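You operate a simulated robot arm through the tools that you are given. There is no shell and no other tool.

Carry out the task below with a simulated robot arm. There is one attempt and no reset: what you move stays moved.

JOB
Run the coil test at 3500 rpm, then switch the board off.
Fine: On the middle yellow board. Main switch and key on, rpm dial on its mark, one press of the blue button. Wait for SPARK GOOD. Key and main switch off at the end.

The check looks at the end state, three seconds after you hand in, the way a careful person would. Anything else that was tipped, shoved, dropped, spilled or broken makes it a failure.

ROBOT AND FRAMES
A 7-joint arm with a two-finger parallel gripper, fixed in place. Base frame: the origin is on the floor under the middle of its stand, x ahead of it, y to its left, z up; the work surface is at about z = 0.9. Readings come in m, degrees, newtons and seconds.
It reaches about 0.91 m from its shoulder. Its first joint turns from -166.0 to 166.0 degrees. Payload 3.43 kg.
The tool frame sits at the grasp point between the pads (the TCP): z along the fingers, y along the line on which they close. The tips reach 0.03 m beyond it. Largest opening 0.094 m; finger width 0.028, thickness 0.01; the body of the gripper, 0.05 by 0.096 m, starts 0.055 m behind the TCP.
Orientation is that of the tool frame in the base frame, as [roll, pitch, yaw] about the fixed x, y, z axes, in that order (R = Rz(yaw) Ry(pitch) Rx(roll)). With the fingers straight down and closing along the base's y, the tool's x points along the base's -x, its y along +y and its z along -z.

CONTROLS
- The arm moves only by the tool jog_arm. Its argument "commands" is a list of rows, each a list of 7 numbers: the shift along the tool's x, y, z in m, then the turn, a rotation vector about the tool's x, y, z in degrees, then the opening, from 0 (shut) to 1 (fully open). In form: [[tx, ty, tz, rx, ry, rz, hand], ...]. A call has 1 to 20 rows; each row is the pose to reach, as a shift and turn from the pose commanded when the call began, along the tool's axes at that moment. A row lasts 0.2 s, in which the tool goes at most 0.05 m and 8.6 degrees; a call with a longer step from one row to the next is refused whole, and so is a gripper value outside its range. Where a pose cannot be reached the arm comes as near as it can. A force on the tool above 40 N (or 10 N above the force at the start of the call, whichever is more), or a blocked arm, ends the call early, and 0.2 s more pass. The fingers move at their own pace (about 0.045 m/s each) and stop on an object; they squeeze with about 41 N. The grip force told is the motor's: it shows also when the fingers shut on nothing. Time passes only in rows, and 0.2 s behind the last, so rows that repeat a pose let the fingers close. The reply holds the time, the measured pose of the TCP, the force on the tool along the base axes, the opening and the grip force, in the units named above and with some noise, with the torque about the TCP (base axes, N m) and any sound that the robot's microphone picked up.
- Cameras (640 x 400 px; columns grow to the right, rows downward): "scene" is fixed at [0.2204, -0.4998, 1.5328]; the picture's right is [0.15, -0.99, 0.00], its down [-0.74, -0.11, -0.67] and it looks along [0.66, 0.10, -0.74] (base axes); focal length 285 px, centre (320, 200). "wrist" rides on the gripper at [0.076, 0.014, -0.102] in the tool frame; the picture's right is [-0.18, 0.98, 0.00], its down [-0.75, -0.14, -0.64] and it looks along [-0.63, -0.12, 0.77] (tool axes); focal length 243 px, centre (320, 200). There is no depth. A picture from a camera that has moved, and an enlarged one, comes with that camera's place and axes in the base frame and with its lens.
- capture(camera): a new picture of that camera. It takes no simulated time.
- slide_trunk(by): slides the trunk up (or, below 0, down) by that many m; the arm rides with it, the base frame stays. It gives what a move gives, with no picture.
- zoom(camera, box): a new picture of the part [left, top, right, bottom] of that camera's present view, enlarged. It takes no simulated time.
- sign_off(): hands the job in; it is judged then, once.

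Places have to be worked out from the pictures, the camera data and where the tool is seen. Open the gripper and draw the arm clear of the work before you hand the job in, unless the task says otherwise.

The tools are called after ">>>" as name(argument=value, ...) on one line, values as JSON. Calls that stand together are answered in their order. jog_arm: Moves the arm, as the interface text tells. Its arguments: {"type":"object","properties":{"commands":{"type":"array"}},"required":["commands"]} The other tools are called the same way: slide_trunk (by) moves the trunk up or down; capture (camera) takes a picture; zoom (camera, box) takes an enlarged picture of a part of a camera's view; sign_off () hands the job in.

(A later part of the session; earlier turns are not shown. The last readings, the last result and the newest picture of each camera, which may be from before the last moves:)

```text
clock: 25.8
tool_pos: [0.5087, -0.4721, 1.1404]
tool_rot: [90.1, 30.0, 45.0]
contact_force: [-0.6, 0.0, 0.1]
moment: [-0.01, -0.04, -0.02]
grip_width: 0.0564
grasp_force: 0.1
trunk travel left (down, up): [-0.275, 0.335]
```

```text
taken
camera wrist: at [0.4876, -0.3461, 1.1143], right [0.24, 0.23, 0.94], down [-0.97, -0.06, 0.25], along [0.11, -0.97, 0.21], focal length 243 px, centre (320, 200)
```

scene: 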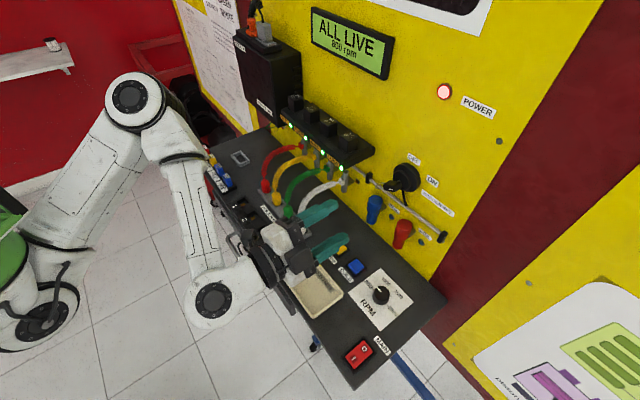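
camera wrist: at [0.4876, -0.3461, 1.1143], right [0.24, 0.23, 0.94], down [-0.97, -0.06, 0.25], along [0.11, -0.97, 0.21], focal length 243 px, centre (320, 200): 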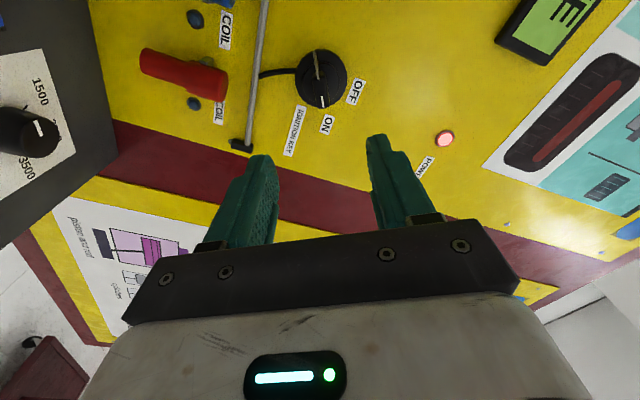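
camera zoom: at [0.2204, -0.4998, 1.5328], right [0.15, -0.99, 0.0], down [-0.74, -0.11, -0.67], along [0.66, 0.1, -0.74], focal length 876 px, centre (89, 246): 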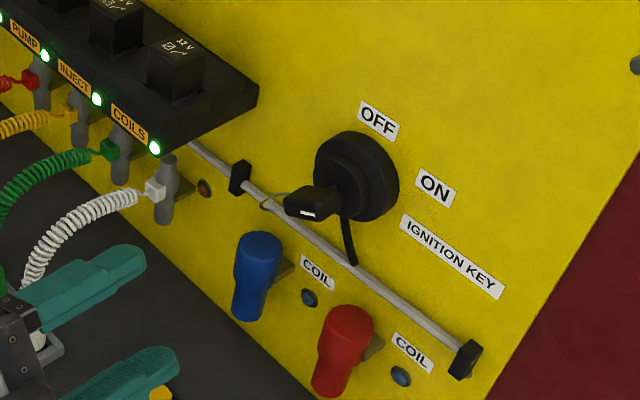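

The key holds at ON after release. Next is the rpm dial; I'll take a close look at it from the scene camera while backing the tool up and turning it back upright.

>>> zoom(camera="scene", box=[345, 255, 425, 335])

>>> jog_arm(commands=[[-0.01, 0.02, -0.01, 0, 0, -8, 0.6], [-0.02, 0.04, -0.02, 0, 0, -16, 0.6], [-0.03, 0.06, -0.03, 0, 0, -24, 0.6], [-0.04, 0.08, -0.04, 0, 0, -32, 0.6], [-0.05, 0.1, -0.05, 0, 0, -40, 0.6], [-0.06, 0.12, -0.05, 0, 0, -48, 0.6], [-0.06, 0.12, -0.05, 0, 0, -55, 0.6], [-0.06, 0.12, -0.05, 0, 0, -60, 0.6], [-0.06, 0.12, -0.05, 0, 0, -60, 0.6]])

```text
5.00 times, centred on (385, 295) of scene
camera zoom: at [0.2204, -0.4998, 1.5328], right [0.15, -0.99, 0.0], down [-0.74, -0.11, -0.67], along [0.66, 0.1, -0.74], focal length 1423 px, centre (-5, -275)
```

zoom: 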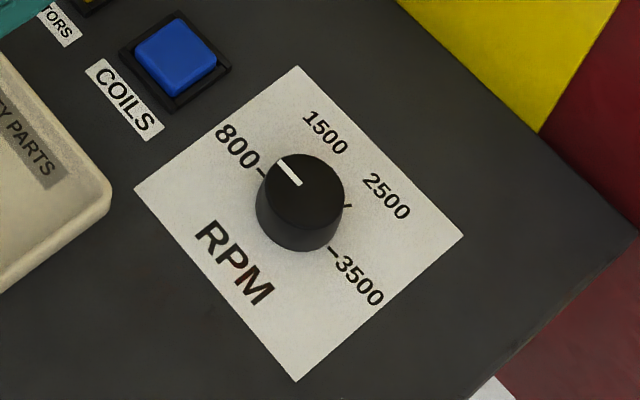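

```text
clock: 27.8
tool_pos: [0.48, -0.4304, 1.2749]
tool_rot: [-103.0, 89.7, -147.8]
contact_force: [0.1, -0.4, -0.3]
moment: [0.03, -0.02, -0.03]
grip_width: 0.0563
grasp_force: 0.1
trunk travel left (down, up): [-0.275, 0.335]
```

The dial is clear: its centre at about 0.780 m out, -0.064 m (right), knob about 37 mm wide and 21 mm tall, the pointer now exactly on 800 (left) and the 3500 tick exactly opposite, reached clockwise. I swing the tool to point straight down and hover near the dial.

>>> jog_arm(commands=[[0.0129, -0.0083, 0.0063, 0, 7.5, 0, 0.6], [0.0258, -0.0165, 0.0127, 0, 15, 0, 0.6], [0.0388, -0.0248, 0.019, 0, 22.5, 0, 0.6], [0.0517, -0.033, 0.0253, 0, 30, 0, 0.6], [0.0646, -0.0413, 0.0317, 0, 37.5, 0, 0.6], [0.0775, -0.0495, 0.038, 0, 45, 0, 0.6], [0.0904, -0.0578, 0.0443, 0, 52.5, 0, 0.6], [0.1033, -0.066, 0.0507, 0, 60, 0, 0.6], [0.1163, -0.0743, 0.057, 0, 67.5, 0, 0.6], [0.1292, -0.0825, 0.0633, 0, 75, 0, 0.7], [0.1421, -0.0908, 0.0697, 0, 82.5, 0, 0.7], [0.155, -0.099, 0.076, 0, 90, 0, 0.7], [0.155, -0.099, 0.076, 0, 90, 0, 0.7]])

>>> capture(camera="wrist")

>>> capture(camera="scene")

```text
clock: 30.6
tool_pos: [0.4628, -0.5548, 1.1229]
tool_rot: [179.6, 0.7, 135.0]
contact_force: [-0.2, -1.0, 0.3]
moment: [0.02, 0.01, -0.01]
grip_width: 0.0657
grasp_force: 0.0
trunk travel left (down, up): [-0.275, 0.335]
```

```text
taken
camera wrist: at [0.4181, -0.4886, 1.2246], right [0.83, 0.56, 0.01], down [0.42, -0.63, 0.65], along [0.37, -0.53, -0.76], focal length 243 px, centre (320, 200)
```

wrist: 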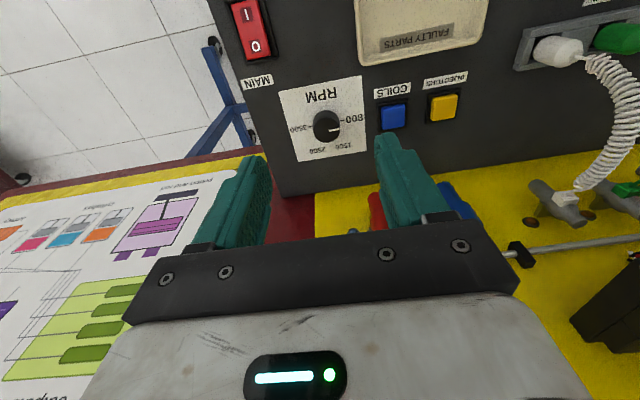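

```text
taken
```

scene: 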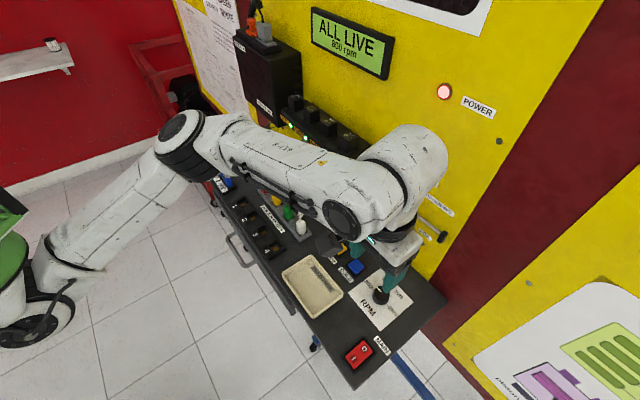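

The dial lies just ahead, but with the trunk low the forearm rides low over the cables. I raise the trunk back by 0.2 m before going down to the dial, so the elbow stays high.

>>> slide_trunk(by=0.2)

>>> capture(camera="scene")

```text
clock: 32.7
tool_pos: [0.4645, -0.554, 1.3235]
tool_rot: [179.7, 0.8, 135.0]
contact_force: [0.7, 0.2, 0.5]
moment: [-0.02, 0.0, -0.01]
grip_width: 0.0658
grasp_force: 0.1
trunk travel left (down, up): [-0.475, 0.135]
```

```text
taken
```

scene: 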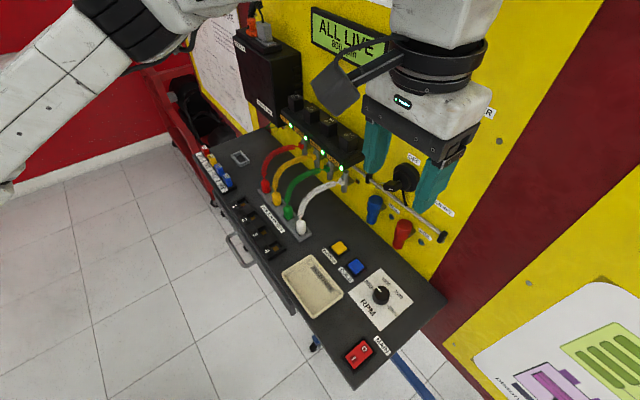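

The arm has good clearance now. I rotate the tool -90° about its axis (so I can later turn the dial clockwise through a wide range) while moving over the dial centre and descending to z≈1.07.

>>> jog_arm(commands=[[-0.005, 0, 0.02, 0, 0, -7.5, 0.7], [-0.01, 0, 0.04, 0, 0, -15, 0.7], [-0.015, 0, 0.06, 0, 0, -22.5, 0.7], [-0.02, 0, 0.08, 0, 0, -30, 0.7], [-0.025, 0, 0.1, 0, 0, -37.5, 0.7], [-0.03, 0, 0.12, 0, 0, -45, 0.7], [-0.035, 0, 0.14, 0, 0, -52.5, 0.7], [-0.04, 0, 0.16, 0, 0, -60, 0.7], [-0.045, 0, 0.18, 0, 0, -67.5, 0.7], [-0.05, 0, 0.2, 0, 0, -75, 0.7], [-0.055, 0, 0.225, 0, 0, -82.5, 0.7], [-0.0595, 0, 0.25, 0, 0, -90, 0.7], [-0.0595, 0, 0.25, 0, 0, -90, 0.7]])

>>> capture(camera="wrist")

>>> capture(camera="scene")

```text
clock: 35.5
tool_pos: [0.5096, -0.5963, 1.0743]
tool_rot: [-179.2, 0.4, -134.9]
contact_force: [-0.3, -0.8, 0.6]
moment: [0.0, -0.01, 0.03]
grip_width: 0.066
grasp_force: 0.1
trunk travel left (down, up): [-0.475, 0.135]
```

```text
taken
camera wrist: at [0.4444, -0.6393, 1.1759], right [-0.57, 0.82, -0.01], down [0.62, 0.44, 0.65], along [0.54, 0.36, -0.76], focal length 243 px, centre (320, 200)
```

wrist: 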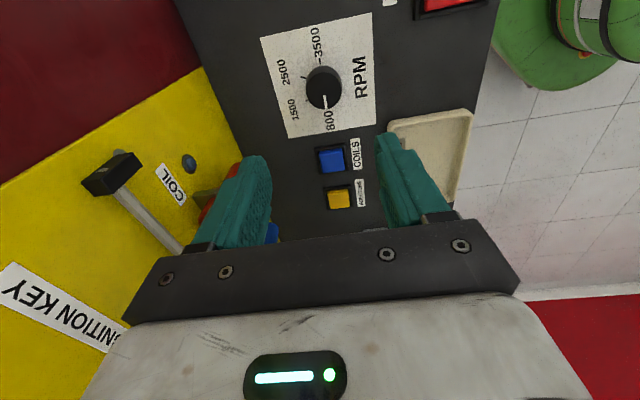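

```text
taken
```

scene: 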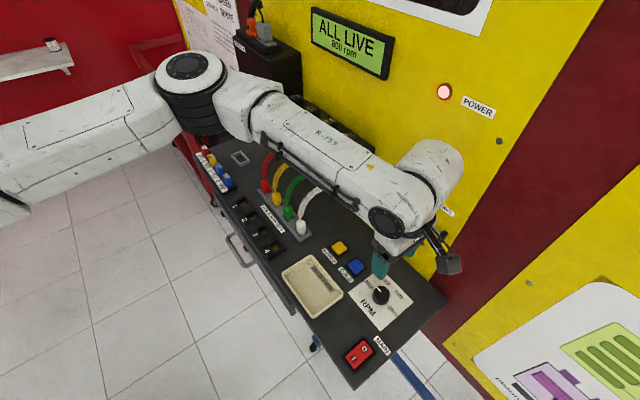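

The turn is reachable and the tool is above the dial. I enlarge the wrist view to check the dial's location relative to the tool.

>>> zoom(camera="wrist", box=[250, 10, 390, 150])

>>> zoom(camera="scene", box=[345, 235, 425, 335])

```text
2.86 times, centred on (320, 80) of wrist
camera zoom: at [0.4444, -0.6393, 1.1759], right [-0.57, 0.82, -0.01], down [0.62, 0.44, 0.65], along [0.54, 0.36, -0.76], focal length 693 px, centre (320, 543)
```

zoom: 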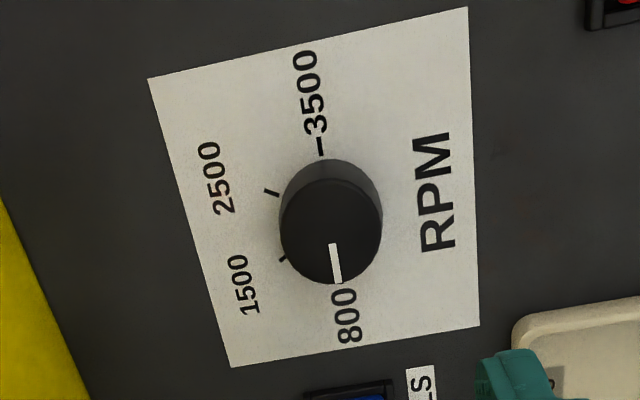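

```text
4.00 times, centred on (385, 285) of scene
camera zoom: at [0.2204, -0.4998, 1.5328], right [0.15, -0.99, 0.0], down [-0.74, -0.11, -0.67], along [0.66, 0.1, -0.74], focal length 1139 px, centre (60, -140)
```

zoom: 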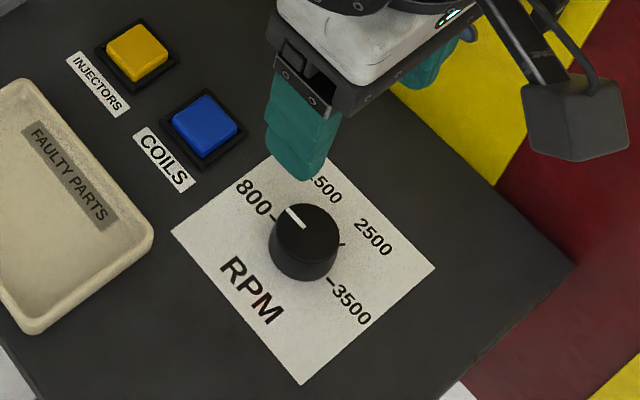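

Wrist and scene both put the knob centre at about (0.779, -0.064) in board axes; the tool is ~3 mm off, with a slight tilt. I correct both while descending to just above the knob.

>>> jog_arm(commands=[[0.001, 0.0012, 0.03, -0.3, 0.15, 0, 0.7], [0.002, 0.0024, 0.06, -0.6, 0.3, 0, 0.7], [0.003, 0.0036, 0.09, -0.8, 0.4, 0, 0.7], [0.0035, 0.0042, 0.109, -0.8, 0.4, 0, 0.7], [0.0035, 0.0042, 0.109, -0.8, 0.4, 0, 0.7]])

>>> capture(camera="wrist")

>>> zoom(camera="scene", box=[345, 235, 425, 335])

```text
clock: 36.7
tool_pos: [0.5048, -0.5971, 0.965]
tool_rot: [180.0, -0.1, -135.0]
contact_force: [0.0, -0.7, 0.3]
moment: [0.05, -0.02, 0.01]
grip_width: 0.0659
grasp_force: 0.1
trunk travel left (down, up): [-0.475, 0.135]
```

```text
taken
camera wrist: at [0.4412, -0.6399, 1.0673], right [-0.57, 0.82, 0.0], down [0.63, 0.43, 0.64], along [0.53, 0.36, -0.77], focal length 243 px, centre (320, 200)
```

wrist: 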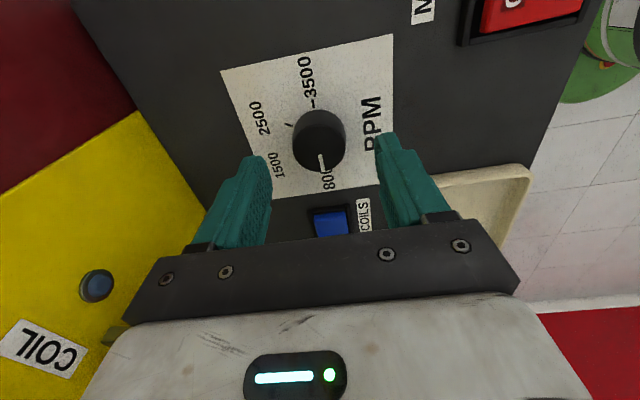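

```text
4.00 times, centred on (385, 285) of scene
camera zoom: at [0.2204, -0.4998, 1.5328], right [0.15, -0.99, 0.0], down [-0.74, -0.11, -0.67], along [0.66, 0.1, -0.74], focal length 1139 px, centre (60, -140)
```

zoom: 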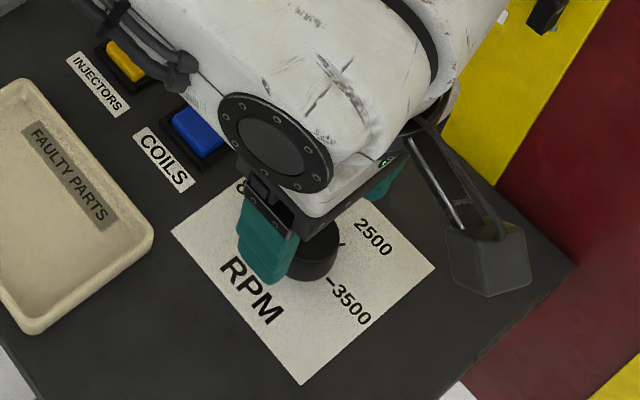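

The tool is now aligned (0.7792, -0.0653) and vertical. I shift 1.3 mm and lower 29 mm so the fingers straddle the knob with tips about 5 mm above the plate.

>>> jog_arm(commands=[[-0.0013, 0, 0.01, 0, 0, 0, 0.7], [-0.0013, 0, 0.02, 0, 0, 0, 0.7], [-0.0013, 0, 0.026, 0, 0, 0, 0.7], [-0.0013, 0, 0.029, 0, 0, 0, 0.7], [-0.0013, 0, 0.029, 0, 0, 0, 0.7]])

>>> capture(camera="wrist")

```text
clock: 37.9
tool_pos: [0.5057, -0.5957, 0.9368]
tool_rot: [180.0, -0.1, -135.0]
contact_force: [0.5, -0.7, -0.3]
moment: [0.06, -0.01, 0.03]
grip_width: 0.0657
grasp_force: 0.0
trunk travel left (down, up): [-0.475, 0.135]
```

```text
taken
camera wrist: at [0.4421, -0.6389, 1.0386], right [-0.57, 0.82, 0.0], down [0.63, 0.43, 0.64], along [0.53, 0.36, -0.77], focal length 243 px, centre (320, 200)
```

wrist: 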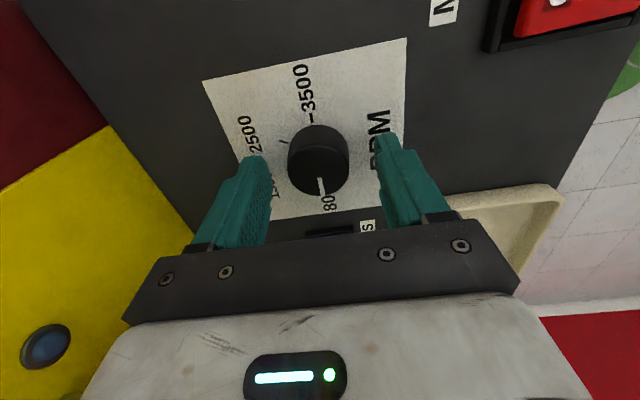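

The knob sits between the pads. I close on it.

>>> jog_arm(commands=[[0, 0, 0, 0, 0, 0, 0.4], [0, 0, 0, 0, 0, 0, 0.2], [0, 0, 0, 0, 0, 0, 0], [0, 0, 0, 0, 0, 0, 0], [0, 0, 0, 0, 0, 0, 0]])

>>> capture(camera="wrist")

```text
clock: 39.1
tool_pos: [0.5066, -0.5958, 0.9364]
tool_rot: [-179.9, 0.0, -135.0]
contact_force: [4.6, -7.0, -0.3]
moment: [-0.22, -0.16, -0.02]
grip_width: 0.0368
grasp_force: 44.7
trunk travel left (down, up): [-0.475, 0.135]
```

```text
taken
camera wrist: at [0.4426, -0.6393, 1.0388], right [-0.57, 0.82, 0.0], down [0.63, 0.43, 0.64], along [0.53, 0.36, -0.77], focal length 243 px, centre (320, 200)
```

wrist: 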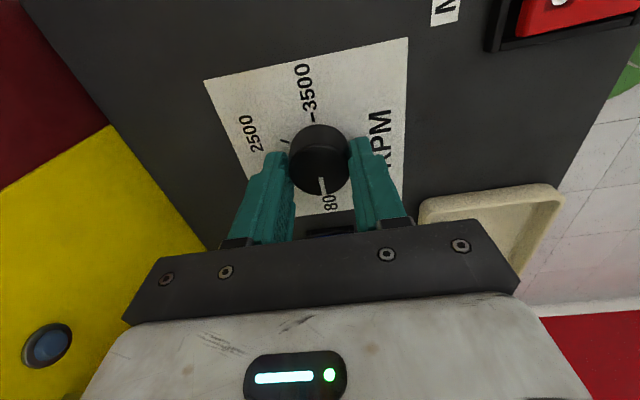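

The knob is held (36.8 mm). I turn it clockwise in 8° steps to 48° and check the display.

>>> jog_arm(commands=[[0, -0.0008, 0, 0, 0, 8, 0], [0, -0.0008, 0, 0, 0, 16, 0], [0, -0.0008, 0, 0, 0, 24, 0], [0, -0.0008, 0, 0, 0, 32, 0], [0, -0.0008, 0, 0, 0, 40, 0], [0, -0.0008, 0, 0, 0, 48, 0], [0, -0.0008, 0, 0, 0, 48, 0]])

>>> capture(camera="wrist")

>>> zoom(camera="scene", box=[290, 0, 410, 90])

```text
clock: 40.7
tool_pos: [0.507, -0.5973, 0.9373]
tool_rot: [-179.9, 0.0, 177.1]
contact_force: [6.0, -9.4, 7.1]
moment: [-0.33, 0.39, 0.01]
grip_width: 0.0367
grasp_force: 45.1
trunk travel left (down, up): [-0.475, 0.135]
```

```text
taken
camera wrist: at [0.4316, -0.5779, 1.0388], right [0.24, 0.97, 0.0], down [0.74, -0.18, 0.64], along [0.62, -0.15, -0.77], focal length 243 px, centre (320, 200)
```

wrist: 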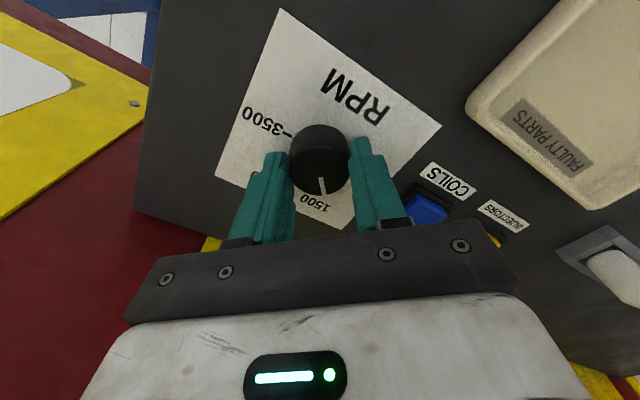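

```text
4.44 times, centred on (350, 45) of scene
camera zoom: at [0.2204, -0.4998, 1.5328], right [0.15, -0.99, 0.0], down [-0.74, -0.11, -0.67], along [0.66, 0.1, -0.74], focal length 1265 px, centre (187, 889)
```

zoom: 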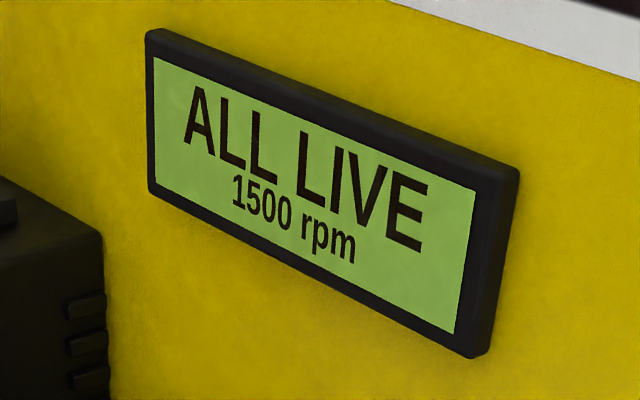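

The dial turns and the display says 1500 rpm. I go on another 90° clockwise (pointer at about 138° in total).

>>> jog_arm(commands=[[-0.0007, -0.0007, 0, 0, 0, 8, 0], [-0.0007, -0.0007, 0, 0, 0, 16, 0], [-0.0007, -0.0007, 0, 0, 0, 24, 0], [-0.0007, -0.0007, 0, 0, 0, 32, 0], [-0.0007, -0.0007, 0, 0, 0, 40, 0], [-0.0007, -0.0007, 0, 0, 0, 48, 0], [-0.0007, -0.0007, 0, 0, 0, 56, 0], [-0.0007, -0.0007, 0, 0, 0, 64, 0], [-0.0007, -0.0007, 0, 0, 0, 72, 0], [-0.0007, -0.0007, 0, 0, 0, 80, 0], [-0.0007, -0.0007, 0, 0, 0, 88, 0], [-0.0007, -0.0007, 0, 0, 0, 90, 0], [-0.0007, -0.0007, 0, 0, 0, 90, 0]])

>>> capture(camera="wrist")

>>> capture(camera="scene")

```text
clock: 43.5
tool_pos: [0.5046, -0.5988, 0.9373]
tool_rot: [180.0, 0.2, 86.8]
contact_force: [-7.8, -14.1, 8.2]
moment: [-0.51, 0.23, -0.01]
grip_width: 0.0367
grasp_force: 44.6
trunk travel left (down, up): [-0.475, 0.135]
```

```text
taken
camera wrist: at [0.5243, -0.522, 1.0387], right [0.97, -0.24, 0.0], down [-0.18, -0.74, 0.64], along [-0.15, -0.62, -0.77], focal length 243 px, centre (320, 200)
```

wrist: 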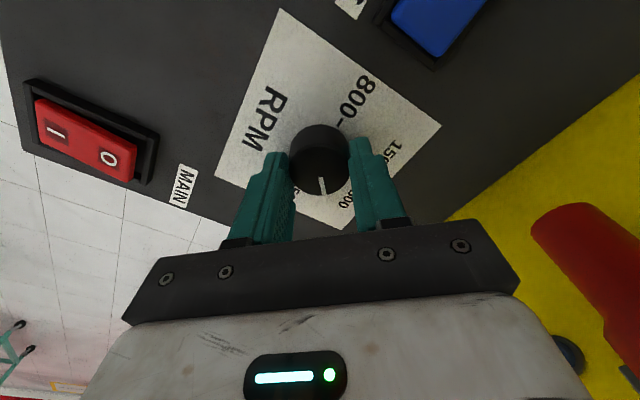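

```text
taken
```

scene: 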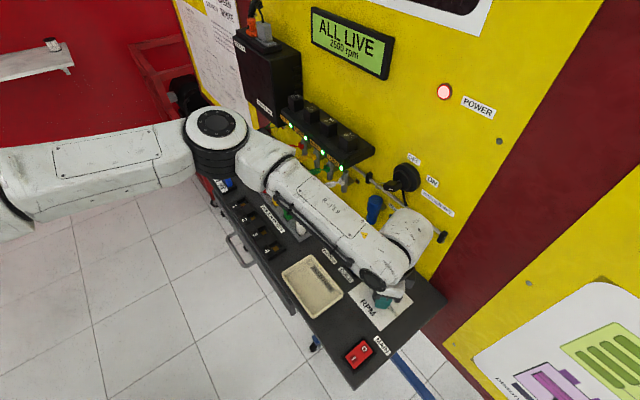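

The display shows 2500 rpm with the pointer ~138° round; 42° remain. The side force says the knob centre is really near e_l≈-0.0665, so I open, correct by 3 mm, and rotate the open fingers back 90° around the knob for a second grasp.

>>> jog_arm(commands=[[0, 0, 0, 0, 0, 0, 0.4], [-0.0011, -0.001, 0, 0, 0, 0, 0.7], [-0.0022, -0.002, 0, 0, 0, 0, 0.7], [-0.0022, -0.002, 0, 0, 0, 0, 0.7], [-0.0022, -0.002, 0, 0, 0, -8, 0.7], [-0.0022, -0.002, 0, 0, 0, -16, 0.7], [-0.0022, -0.002, 0, 0, 0, -24, 0.7], [-0.0022, -0.002, 0, 0, 0, -32, 0.7], [-0.0022, -0.002, 0, 0, 0, -40, 0.7], [-0.0022, -0.002, 0, 0, 0, -48, 0.7], [-0.0022, -0.002, 0, 0, 0, -56, 0.7], [-0.0022, -0.002, 0, 0, 0, -64, 0.7], [-0.0022, -0.002, 0, 0, 0, -72, 0.7], [-0.0022, -0.002, 0, 0, 0, -80, 0.7], [-0.0022, -0.002, 0, 0, 0, -88, 0.7], [-0.0022, -0.002, 0, 0, 0, -88, 0.7]])

>>> capture(camera="wrist")

>>> capture(camera="scene")

```text
clock: 46.9
tool_pos: [0.5045, -0.601, 0.9364]
tool_rot: [180.0, 0.0, 175.1]
contact_force: [0.0, 0.5, 0.0]
moment: [-0.04, 0.0, -0.02]
grip_width: 0.0658
grasp_force: 0.0
trunk travel left (down, up): [-0.475, 0.135]
```

```text
taken
camera wrist: at [0.4303, -0.5782, 1.0385], right [0.27, 0.96, 0.0], down [0.74, -0.2, 0.64], along [0.62, -0.17, -0.77], focal length 243 px, centre (320, 200)
```

wrist: 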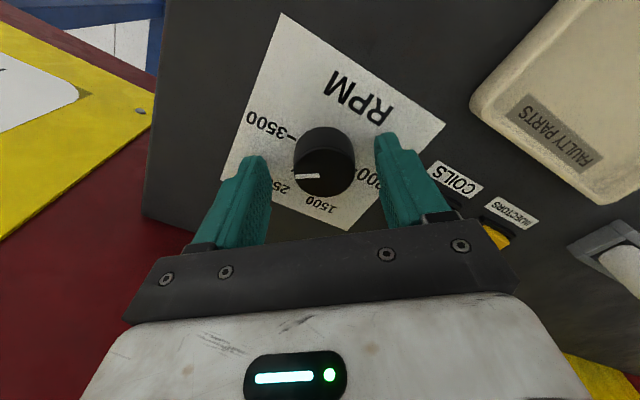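

```text
taken
```

scene: 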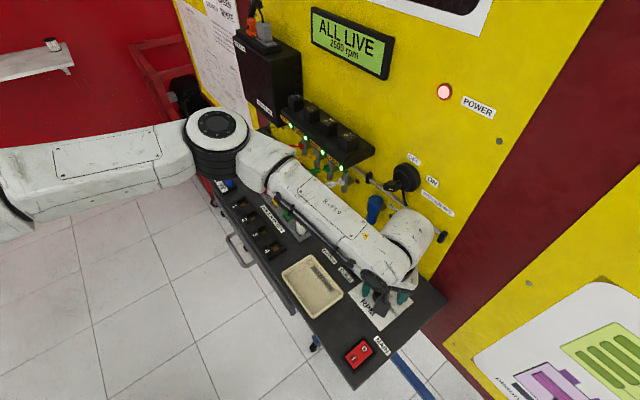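

The fingers came back around the knob without disturbing it. I zoom to measure the pointer and the knob centring before re-gripping.

>>> zoom(camera="wrist", box=[240, 90, 400, 230])

```text
2.86 times, centred on (320, 160) of wrist
camera zoom: at [0.4303, -0.5782, 1.0385], right [0.27, 0.96, 0.0], down [0.74, -0.2, 0.64], along [0.62, -0.17, -0.77], focal length 693 px, centre (320, 314)
```

zoom: 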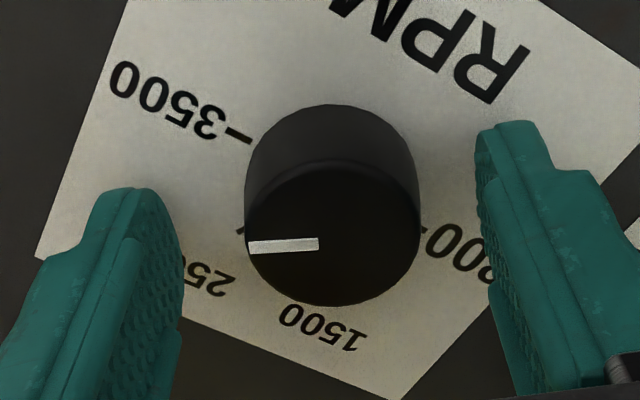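

The knob centre is 2.8 mm off in the closing direction and the pointer is at about 139–140°. I shift to centre, grip again, and turn clockwise 40°.

>>> jog_arm(commands=[[0, 0.0028, 0, 0, 0, 0, 0.7], [0, 0.0028, 0, 0, 0, 0, 0.5], [0, 0.0028, 0, 0, 0, 0, 0.2], [0, 0.0028, 0, 0, 0, 0, 0], [0, 0.0028, 0, 0, 0, 0, 0], [0, 0.0028, 0, 0, 0, 0, 0], [0, 0.0028, 0, 0, 0, 8, 0], [0, 0.0028, 0, 0, 0, 16, 0], [0, 0.0028, 0, 0, 0, 24, 0], [0, 0.0028, 0, 0, 0, 32, 0], [0, 0.0028, 0, 0, 0, 40, 0], [0, 0.0028, 0, 0, 0, 40, 0]])

>>> capture(camera="wrist")

>>> zoom(camera="scene", box=[290, 0, 410, 90])

```text
clock: 49.5
tool_pos: [0.506, -0.5963, 0.9363]
tool_rot: [-180.0, 0.1, 134.9]
contact_force: [-1.2, -4.6, 4.4]
moment: [0.17, 0.39, 0.59]
grip_width: 0.0365
grasp_force: 45.2
trunk travel left (down, up): [-0.475, 0.135]
```

```text
taken
camera wrist: at [0.4618, -0.532, 1.0389], right [0.83, 0.56, 0.0], down [0.43, -0.63, 0.64], along [0.36, -0.53, -0.77], focal length 243 px, centre (320, 200)
```

wrist: 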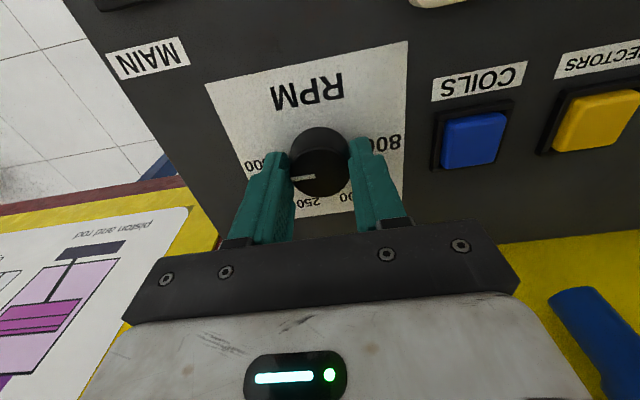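

```text
4.44 times, centred on (350, 45) of scene
camera zoom: at [0.2204, -0.4998, 1.5328], right [0.15, -0.99, 0.0], down [-0.74, -0.11, -0.67], along [0.66, 0.1, -0.74], focal length 1265 px, centre (187, 889)
```

zoom: 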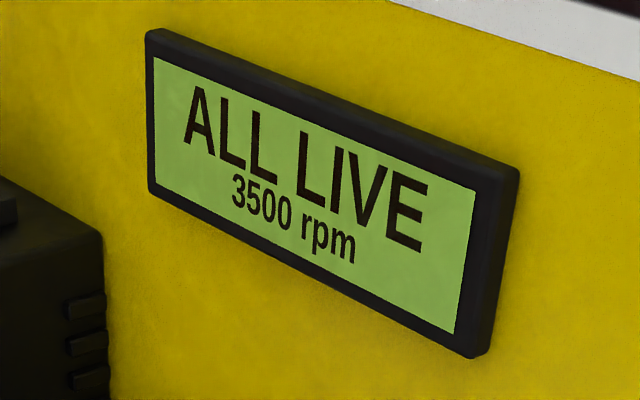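

The display reads 3500 rpm. I zoom on the dial to check that the pointer is squarely on its mark.

>>> zoom(camera="wrist", box=[240, 90, 400, 230])

```text
2.86 times, centred on (320, 160) of wrist
camera zoom: at [0.4618, -0.532, 1.0389], right [0.83, 0.56, 0.0], down [0.43, -0.63, 0.64], along [0.36, -0.53, -0.77], focal length 693 px, centre (320, 314)
```

zoom: 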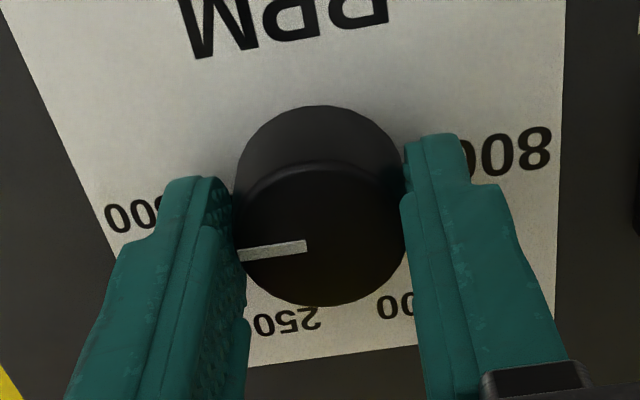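

The display says 3500 rpm and the resisting torque suggests the dial reached its end. I release, rise straight up and back off to inspect the pointer with an unobstructed view.

>>> jog_arm(commands=[[0, 0, 0, 0, 0, 0, 0.4], [0, 0, 0, 0, 0, 0, 0.7], [0, 0, 0, 0, 0, 0, 0.7], [0, 0, 0, 0, 0, 0, 0.7], [0, 0, -0.02, 0, 0, 0, 0.7], [0, 0, -0.05, 0, 0, 0, 0.7], [0.02, 0, -0.09, 0, 0, 0, 0.7], [0.05, 0, -0.12, 0, 0, 0, 0.7], [0.08, 0, -0.15, 0, 0, 0, 0.7], [0.1, 0, -0.15, 0, 0, 0, 0.7], [0.1, 0, -0.15, 0, 0, 0, 0.7]])

>>> capture(camera="scene")

>>> zoom(camera="scene", box=[345, 255, 425, 335])

>>> capture(camera="wrist")

```text
clock: 51.9
tool_pos: [0.4343, -0.525, 1.0857]
tool_rot: [-180.0, 0.0, 135.1]
contact_force: [0.6, -0.2, 0.1]
moment: [0.01, 0.03, -0.01]
grip_width: 0.0661
grasp_force: 0.1
trunk travel left (down, up): [-0.475, 0.135]
```

```text
taken
```

scene: 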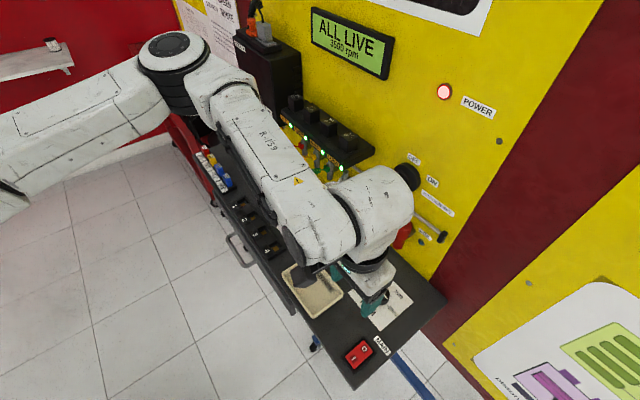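

```text
5.00 times, centred on (385, 295) of scene
camera zoom: at [0.2204, -0.4998, 1.5328], right [0.15, -0.99, 0.0], down [-0.74, -0.11, -0.67], along [0.66, 0.1, -0.74], focal length 1423 px, centre (-5, -275)
```

zoom: 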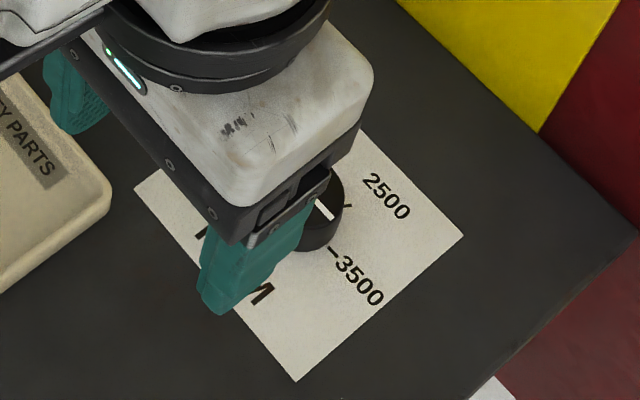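

```text
taken
camera wrist: at [0.3902, -0.4604, 1.1881], right [0.82, 0.57, 0.0], down [0.43, -0.63, 0.64], along [0.36, -0.53, -0.77], focal length 243 px, centre (320, 200)
```

wrist: 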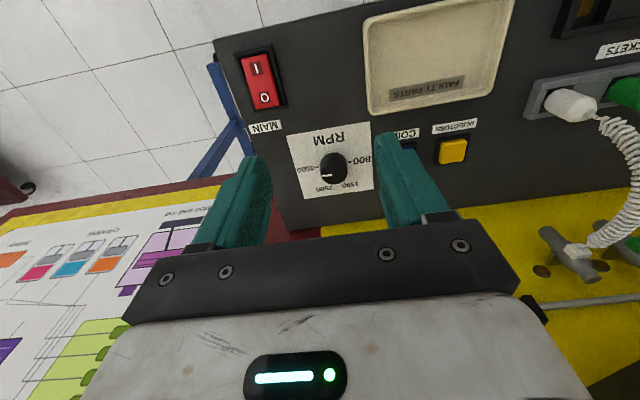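

From here the wrist camera sees the whole dial; I zoom in on it.

>>> zoom(camera="wrist", box=[280, 125, 390, 205])

```text
5.00 times, centred on (335, 165) of wrist
camera zoom: at [0.3902, -0.4604, 1.1881], right [0.82, 0.57, 0.0], down [0.43, -0.63, 0.64], along [0.36, -0.53, -0.77], focal length 1213 px, centre (245, 375)
```

zoom: 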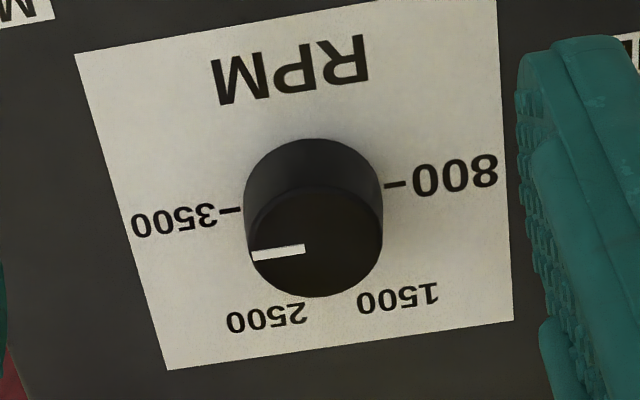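

The pointer lies along the 3500 tick (within a few degrees). Now I look closely at the blue COILS button from the wrist camera, moving over in front of it with fingers shut.

>>> jog_arm(commands=[[0, 0.02, 0, 0, 0, 0, 0.4], [0, 0.045, 0, 0, 0, 0, 0], [0, 0.07, 0, 0, 0, 0, 0], [0, 0.088, 0, 0, 0, 0, 0], [0, 0.088, 0, 0, 0, 0, 0], [0, 0.088, 0, 0, 0, 0, 0]])

>>> capture(camera="wrist")

>>> zoom(camera="scene", box=[345, 255, 425, 335])

```text
clock: 53.3
tool_pos: [0.4966, -0.4635, 1.0862]
tool_rot: [-180.0, 0.0, 134.9]
contact_force: [1.7, -0.6, 0.0]
moment: [0.01, -0.02, -0.02]
grip_width: 0.0003
grasp_force: 33.1
trunk travel left (down, up): [-0.475, 0.135]
```

```text
taken
camera wrist: at [0.4531, -0.3988, 1.1888], right [0.82, 0.57, 0.0], down [0.43, -0.63, 0.64], along [0.36, -0.53, -0.77], focal length 243 px, centre (320, 200)
```

wrist: 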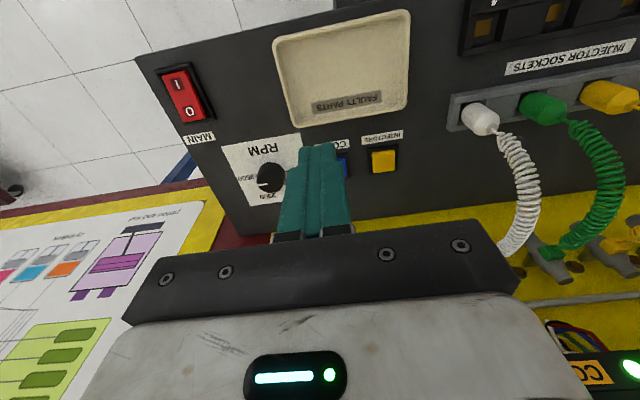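

```text
5.00 times, centred on (385, 295) of scene
camera zoom: at [0.2204, -0.4998, 1.5328], right [0.15, -0.99, 0.0], down [-0.74, -0.11, -0.67], along [0.66, 0.1, -0.74], focal length 1423 px, centre (-5, -275)
```

zoom: 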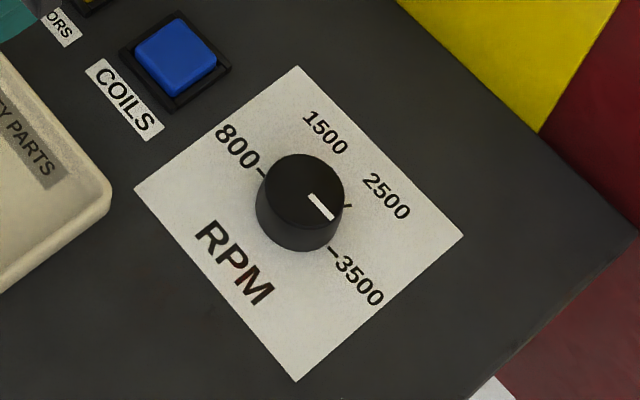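

The dial is now in clear view of the scene camera; I zoom tightly to judge the pointer against the tick, and look at the blue button at the same time.

>>> zoom(camera="scene", box=[364, 280, 400, 310])

>>> zoom(camera="wrist", box=[220, 130, 310, 210])

>>> zoom(camera="scene", box=[320, 230, 380, 290])

```text
13.33 times, centred on (382, 295) of scene
camera zoom: at [0.2204, -0.4998, 1.5328], right [0.15, -0.99, 0.0], down [-0.74, -0.11, -0.67], along [0.66, 0.1, -0.74], focal length 3795 px, centre (-507, -1067)
```

zoom: 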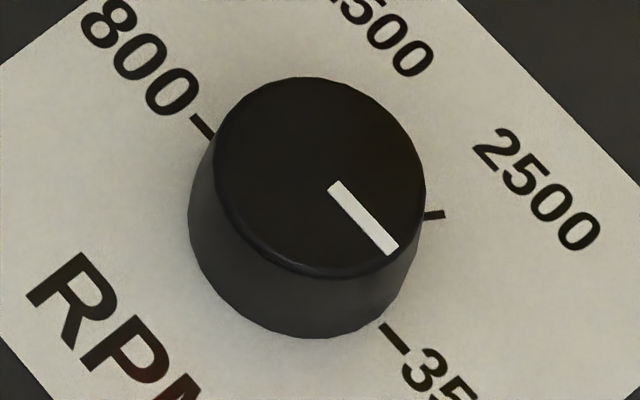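

```text
5.00 times, centred on (265, 170) of wrist
camera zoom: at [0.4531, -0.3988, 1.1888], right [0.82, 0.57, 0.0], down [0.43, -0.63, 0.64], along [0.36, -0.53, -0.77], focal length 1213 px, centre (595, 350)
```

zoom: 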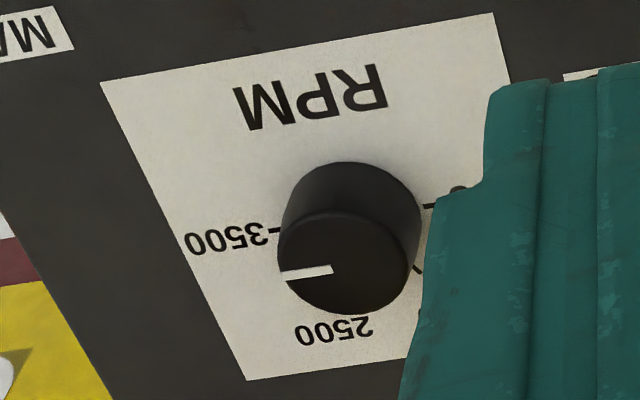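

```text
6.67 times, centred on (350, 260) of scene
camera zoom: at [0.2204, -0.4998, 1.5328], right [0.15, -0.99, 0.0], down [-0.74, -0.11, -0.67], along [0.66, 0.1, -0.74], focal length 1898 px, centre (120, -200)
```

zoom: 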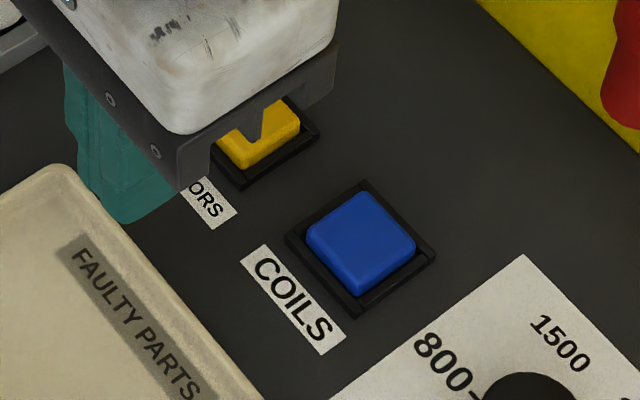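

The pointer is parallel to and on the tick line (about 179°), so the dial is on its mark. Next I hover the shut fingers above the blue button (estimated (0.782, 0.024) in board axes) to verify alignment.

>>> jog_arm(commands=[[-0.026, 0, 0.02, 0, 0, 0, 0], [-0.052, 0.0005, 0.04, 0, 0, 0, 0], [-0.078, 0.001, 0.06, 0, 0, 0, 0], [-0.104, 0.001, 0.08, 0, 0, 0, 0], [-0.104, 0.001, 0.08, 0, 0, 0, 0]])

>>> capture(camera="wrist")

>>> zoom(camera="wrist", box=[240, 70, 400, 200])

>>> zoom(camera="scene", box=[320, 210, 400, 290])

```text
clock: 54.5
tool_pos: [0.5701, -0.5373, 1.0063]
tool_rot: [-179.9, 0.0, 134.8]
contact_force: [-0.3, 0.2, 0.6]
moment: [0.0, 0.04, -0.01]
grip_width: 0.0002
grasp_force: 32.9
trunk travel left (down, up): [-0.475, 0.135]
```

```text
taken
camera wrist: at [0.5267, -0.4719, 1.1089], right [0.82, 0.57, 0.0], down [0.43, -0.63, 0.64], along [0.36, -0.53, -0.77], focal length 243 px, centre (320, 200)
```

wrist: 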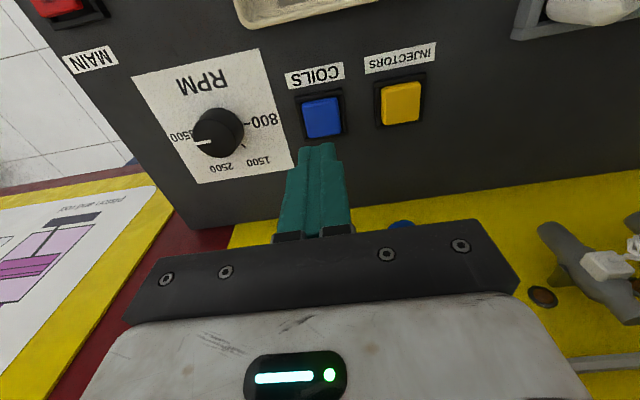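

```text
3.08 times, centred on (320, 135) of wrist
camera zoom: at [0.5267, -0.4719, 1.1089], right [0.82, 0.57, 0.0], down [0.43, -0.63, 0.64], along [0.36, -0.53, -0.77], focal length 746 px, centre (320, 400)
```

zoom: 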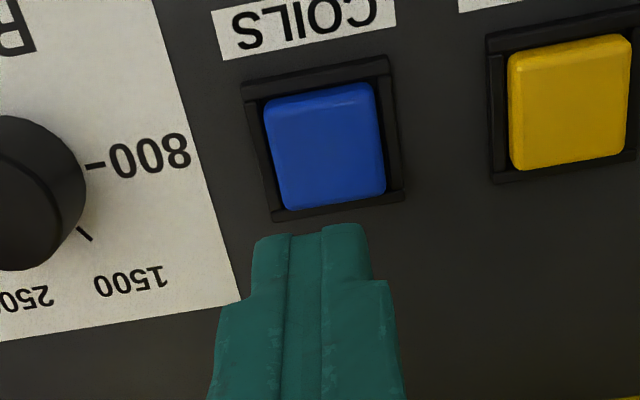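

```text
5.00 times, centred on (360, 250) of scene
camera zoom: at [0.2204, -0.4998, 1.5328], right [0.15, -0.99, 0.0], down [-0.74, -0.11, -0.67], along [0.66, 0.1, -0.74], focal length 1423 px, centre (120, -50)
```

zoom: 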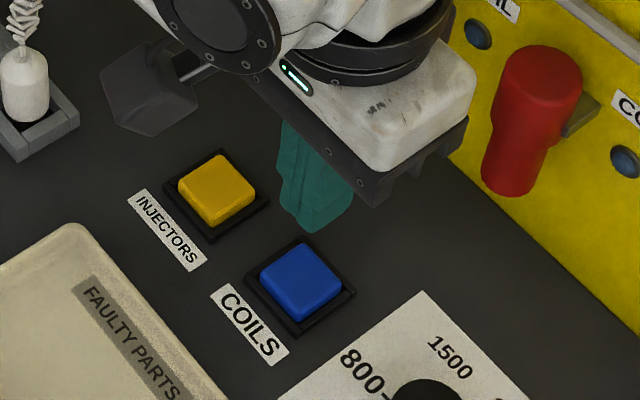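

Button centre confirmed at (0.782, 0.025), top about z 0.9165. I tilt the fingers 20° so a single edge will press the cap's centre, and stop ~2.5 cm above it.

>>> jog_arm(commands=[[0, 0.0007, 0.008, 0, -5, 0, 0], [-0.0003, 0.0014, 0.016, 0, -10, 0, 0], [-0.0006, 0.002, 0.024, 0, -15, 0, 0], [-0.0008, 0.002, 0.0313, 0, -20, 0, 0], [-0.0008, 0.002, 0.0313, 0, -20, 0, 0]])

>>> zoom(camera="wrist", box=[240, 70, 400, 200])

>>> capture(camera="scene")

```text
clock: 55.7
tool_pos: [0.5718, -0.5354, 0.9759]
tool_rot: [180.0, 20.0, 135.0]
contact_force: [-0.5, 0.5, 0.6]
moment: [0.0, 0.03, 0.0]
grip_width: 0.0
grasp_force: 33.1
trunk travel left (down, up): [-0.475, 0.135]
```

```text
3.08 times, centred on (320, 135) of wrist
camera zoom: at [0.5072, -0.4493, 1.0451], right [0.82, 0.57, 0.06], down [0.25, -0.44, 0.86], along [0.52, -0.69, -0.5], focal length 746 px, centre (320, 400)
```

zoom: 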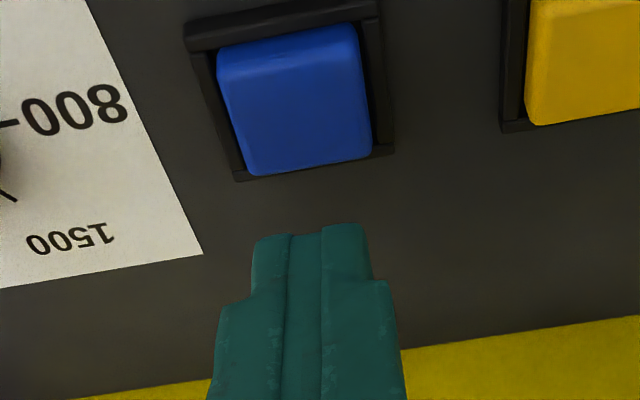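

```text
taken
```

scene: 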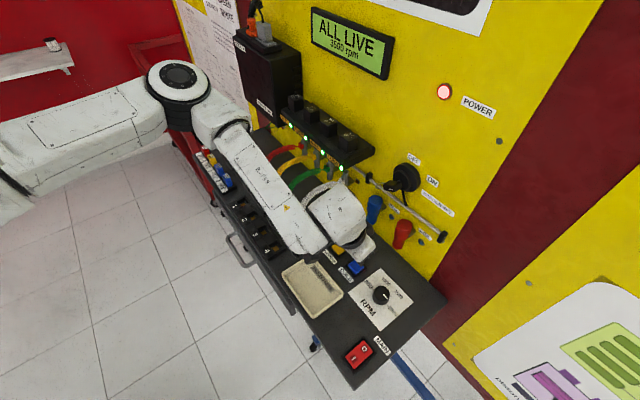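

The finger edge is centred over the blue button. Now one slow, straight-down press.

>>> jog_arm(commands=[[0.0034, 0, 0.0094, 0, 0, 0, 0], [0.0068, 0, 0.0188, 0, 0, 0, 0], [0.0082, 0, 0.0226, 0, 0, 0, 0], [0.0092, 0, 0.0254, 0, 0, 0, 0], [0.0099, 0, 0.0273, 0, 0, 0, 0], [0.0106, 0, 0.0291, 0, 0, 0, 0], [0.0109, 0, 0.0301, 0, 0, 0, 0]])

>>> capture(camera="scene")

>>> zoom(camera="wrist", box=[240, 70, 400, 200])

```text
clock: 57.3
tool_pos: [0.5751, -0.5353, 0.944]
tool_rot: [179.9, 20.0, 135.1]
contact_force: [-0.5, -0.2, 2.5]
moment: [0.0, 0.0, 0.02]
grip_width: 0.0
grasp_force: 32.9
trunk travel left (down, up): [-0.475, 0.135]
heard: click
```

```text
taken
```

scene: 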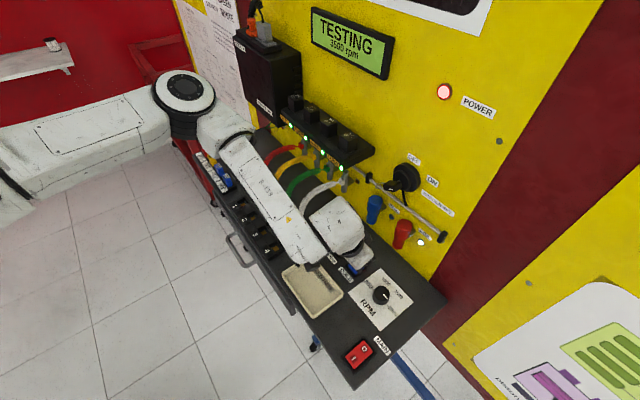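

```text
3.08 times, centred on (320, 135) of wrist
camera zoom: at [0.508, -0.4496, 1.0129], right [0.82, 0.57, 0.06], down [0.25, -0.44, 0.86], along [0.52, -0.69, -0.5], focal length 746 px, centre (320, 400)
```

zoom: 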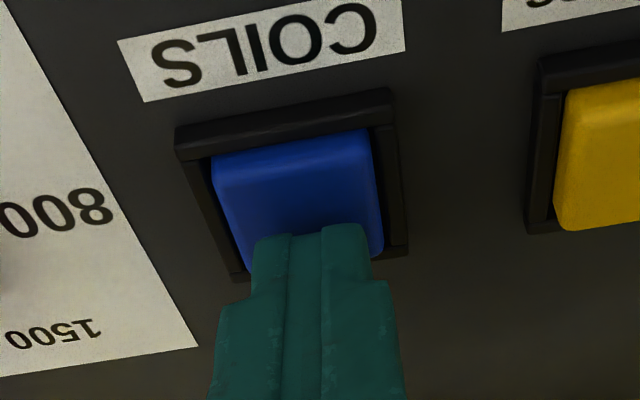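

A click was heard and the display shows "TESTING 3500 rpm". I lift straight off the button and let some time pass for the result.

>>> jog_arm(commands=[[-0.0068, 0, -0.0188, 0, 0, 0, 0], [-0.0171, 0, -0.047, 0, 0, 0, 0], [-0.0274, 0, -0.0752, 0, 0, 0, 0], [-0.0376, 0, -0.1034, 0, 0, 0, 0], [-0.0376, 0, -0.1034, 0, 0, 0, 0], [-0.0376, 0, -0.1034, 0, 0, 0, 0], [-0.0376, 0, -0.1034, 0, 0, 0, 0], [-0.0376, 0, -0.1034, 0, 0, 0, 0]])

>>> capture(camera="scene")

```text
clock: 59.1
tool_pos: [0.5736, -0.5357, 1.0535]
tool_rot: [180.0, 20.0, 135.0]
contact_force: [-0.3, 0.5, -0.2]
moment: [0.01, 0.01, 0.02]
grip_width: 0.0
grasp_force: 33.0
trunk travel left (down, up): [-0.475, 0.135]
```

```text
taken
```

scene: 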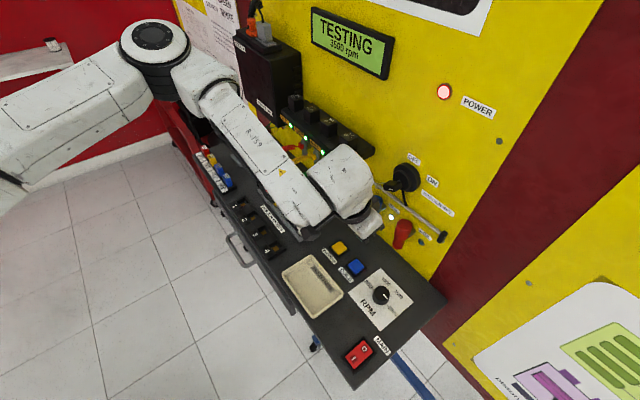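

Still "TESTING". While it runs I move back and up, swinging the tool to horizontal in front of the key's position (not touching anything).

>>> jog_arm(commands=[[0.0017, 0.0004, -0.0315, 0, -7, 0, 0], [0.0035, 0.0008, -0.063, 0, -14, 0, 0], [0.0052, 0.0012, -0.0945, 0, -21, 0, 0], [0.007, 0.0016, -0.126, 0, -28, 0, 0], [0.0087, 0.002, -0.1575, 0, -35, 0, 0], [0.0104, 0.0024, -0.189, 0, -42, 0, 0], [0.0122, 0.0028, -0.2205, 0, -49, 0, 0], [0.0139, 0.0032, -0.252, 0, -56, 0, 0.3], [0.0157, 0.0036, -0.2835, 0, -63, 0, 0.6], [0.0174, 0.004, -0.315, 0, -70, 0, 0.6], [0.0174, 0.004, -0.315, 0, -70, 0, 0.6]])

>>> capture(camera="scene")

```text
clock: 61.5
tool_pos: [0.4881, -0.446, 1.3377]
tool_rot: [-159.9, 89.1, 155.0]
contact_force: [0.6, 0.6, 0.6]
moment: [0.02, -0.01, 0.0]
grip_width: 0.0563
grasp_force: 0.0
trunk travel left (down, up): [-0.475, 0.135]
```

```text
taken
```

scene: 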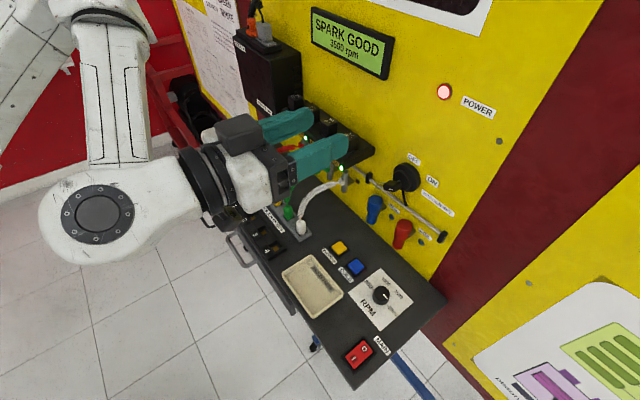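

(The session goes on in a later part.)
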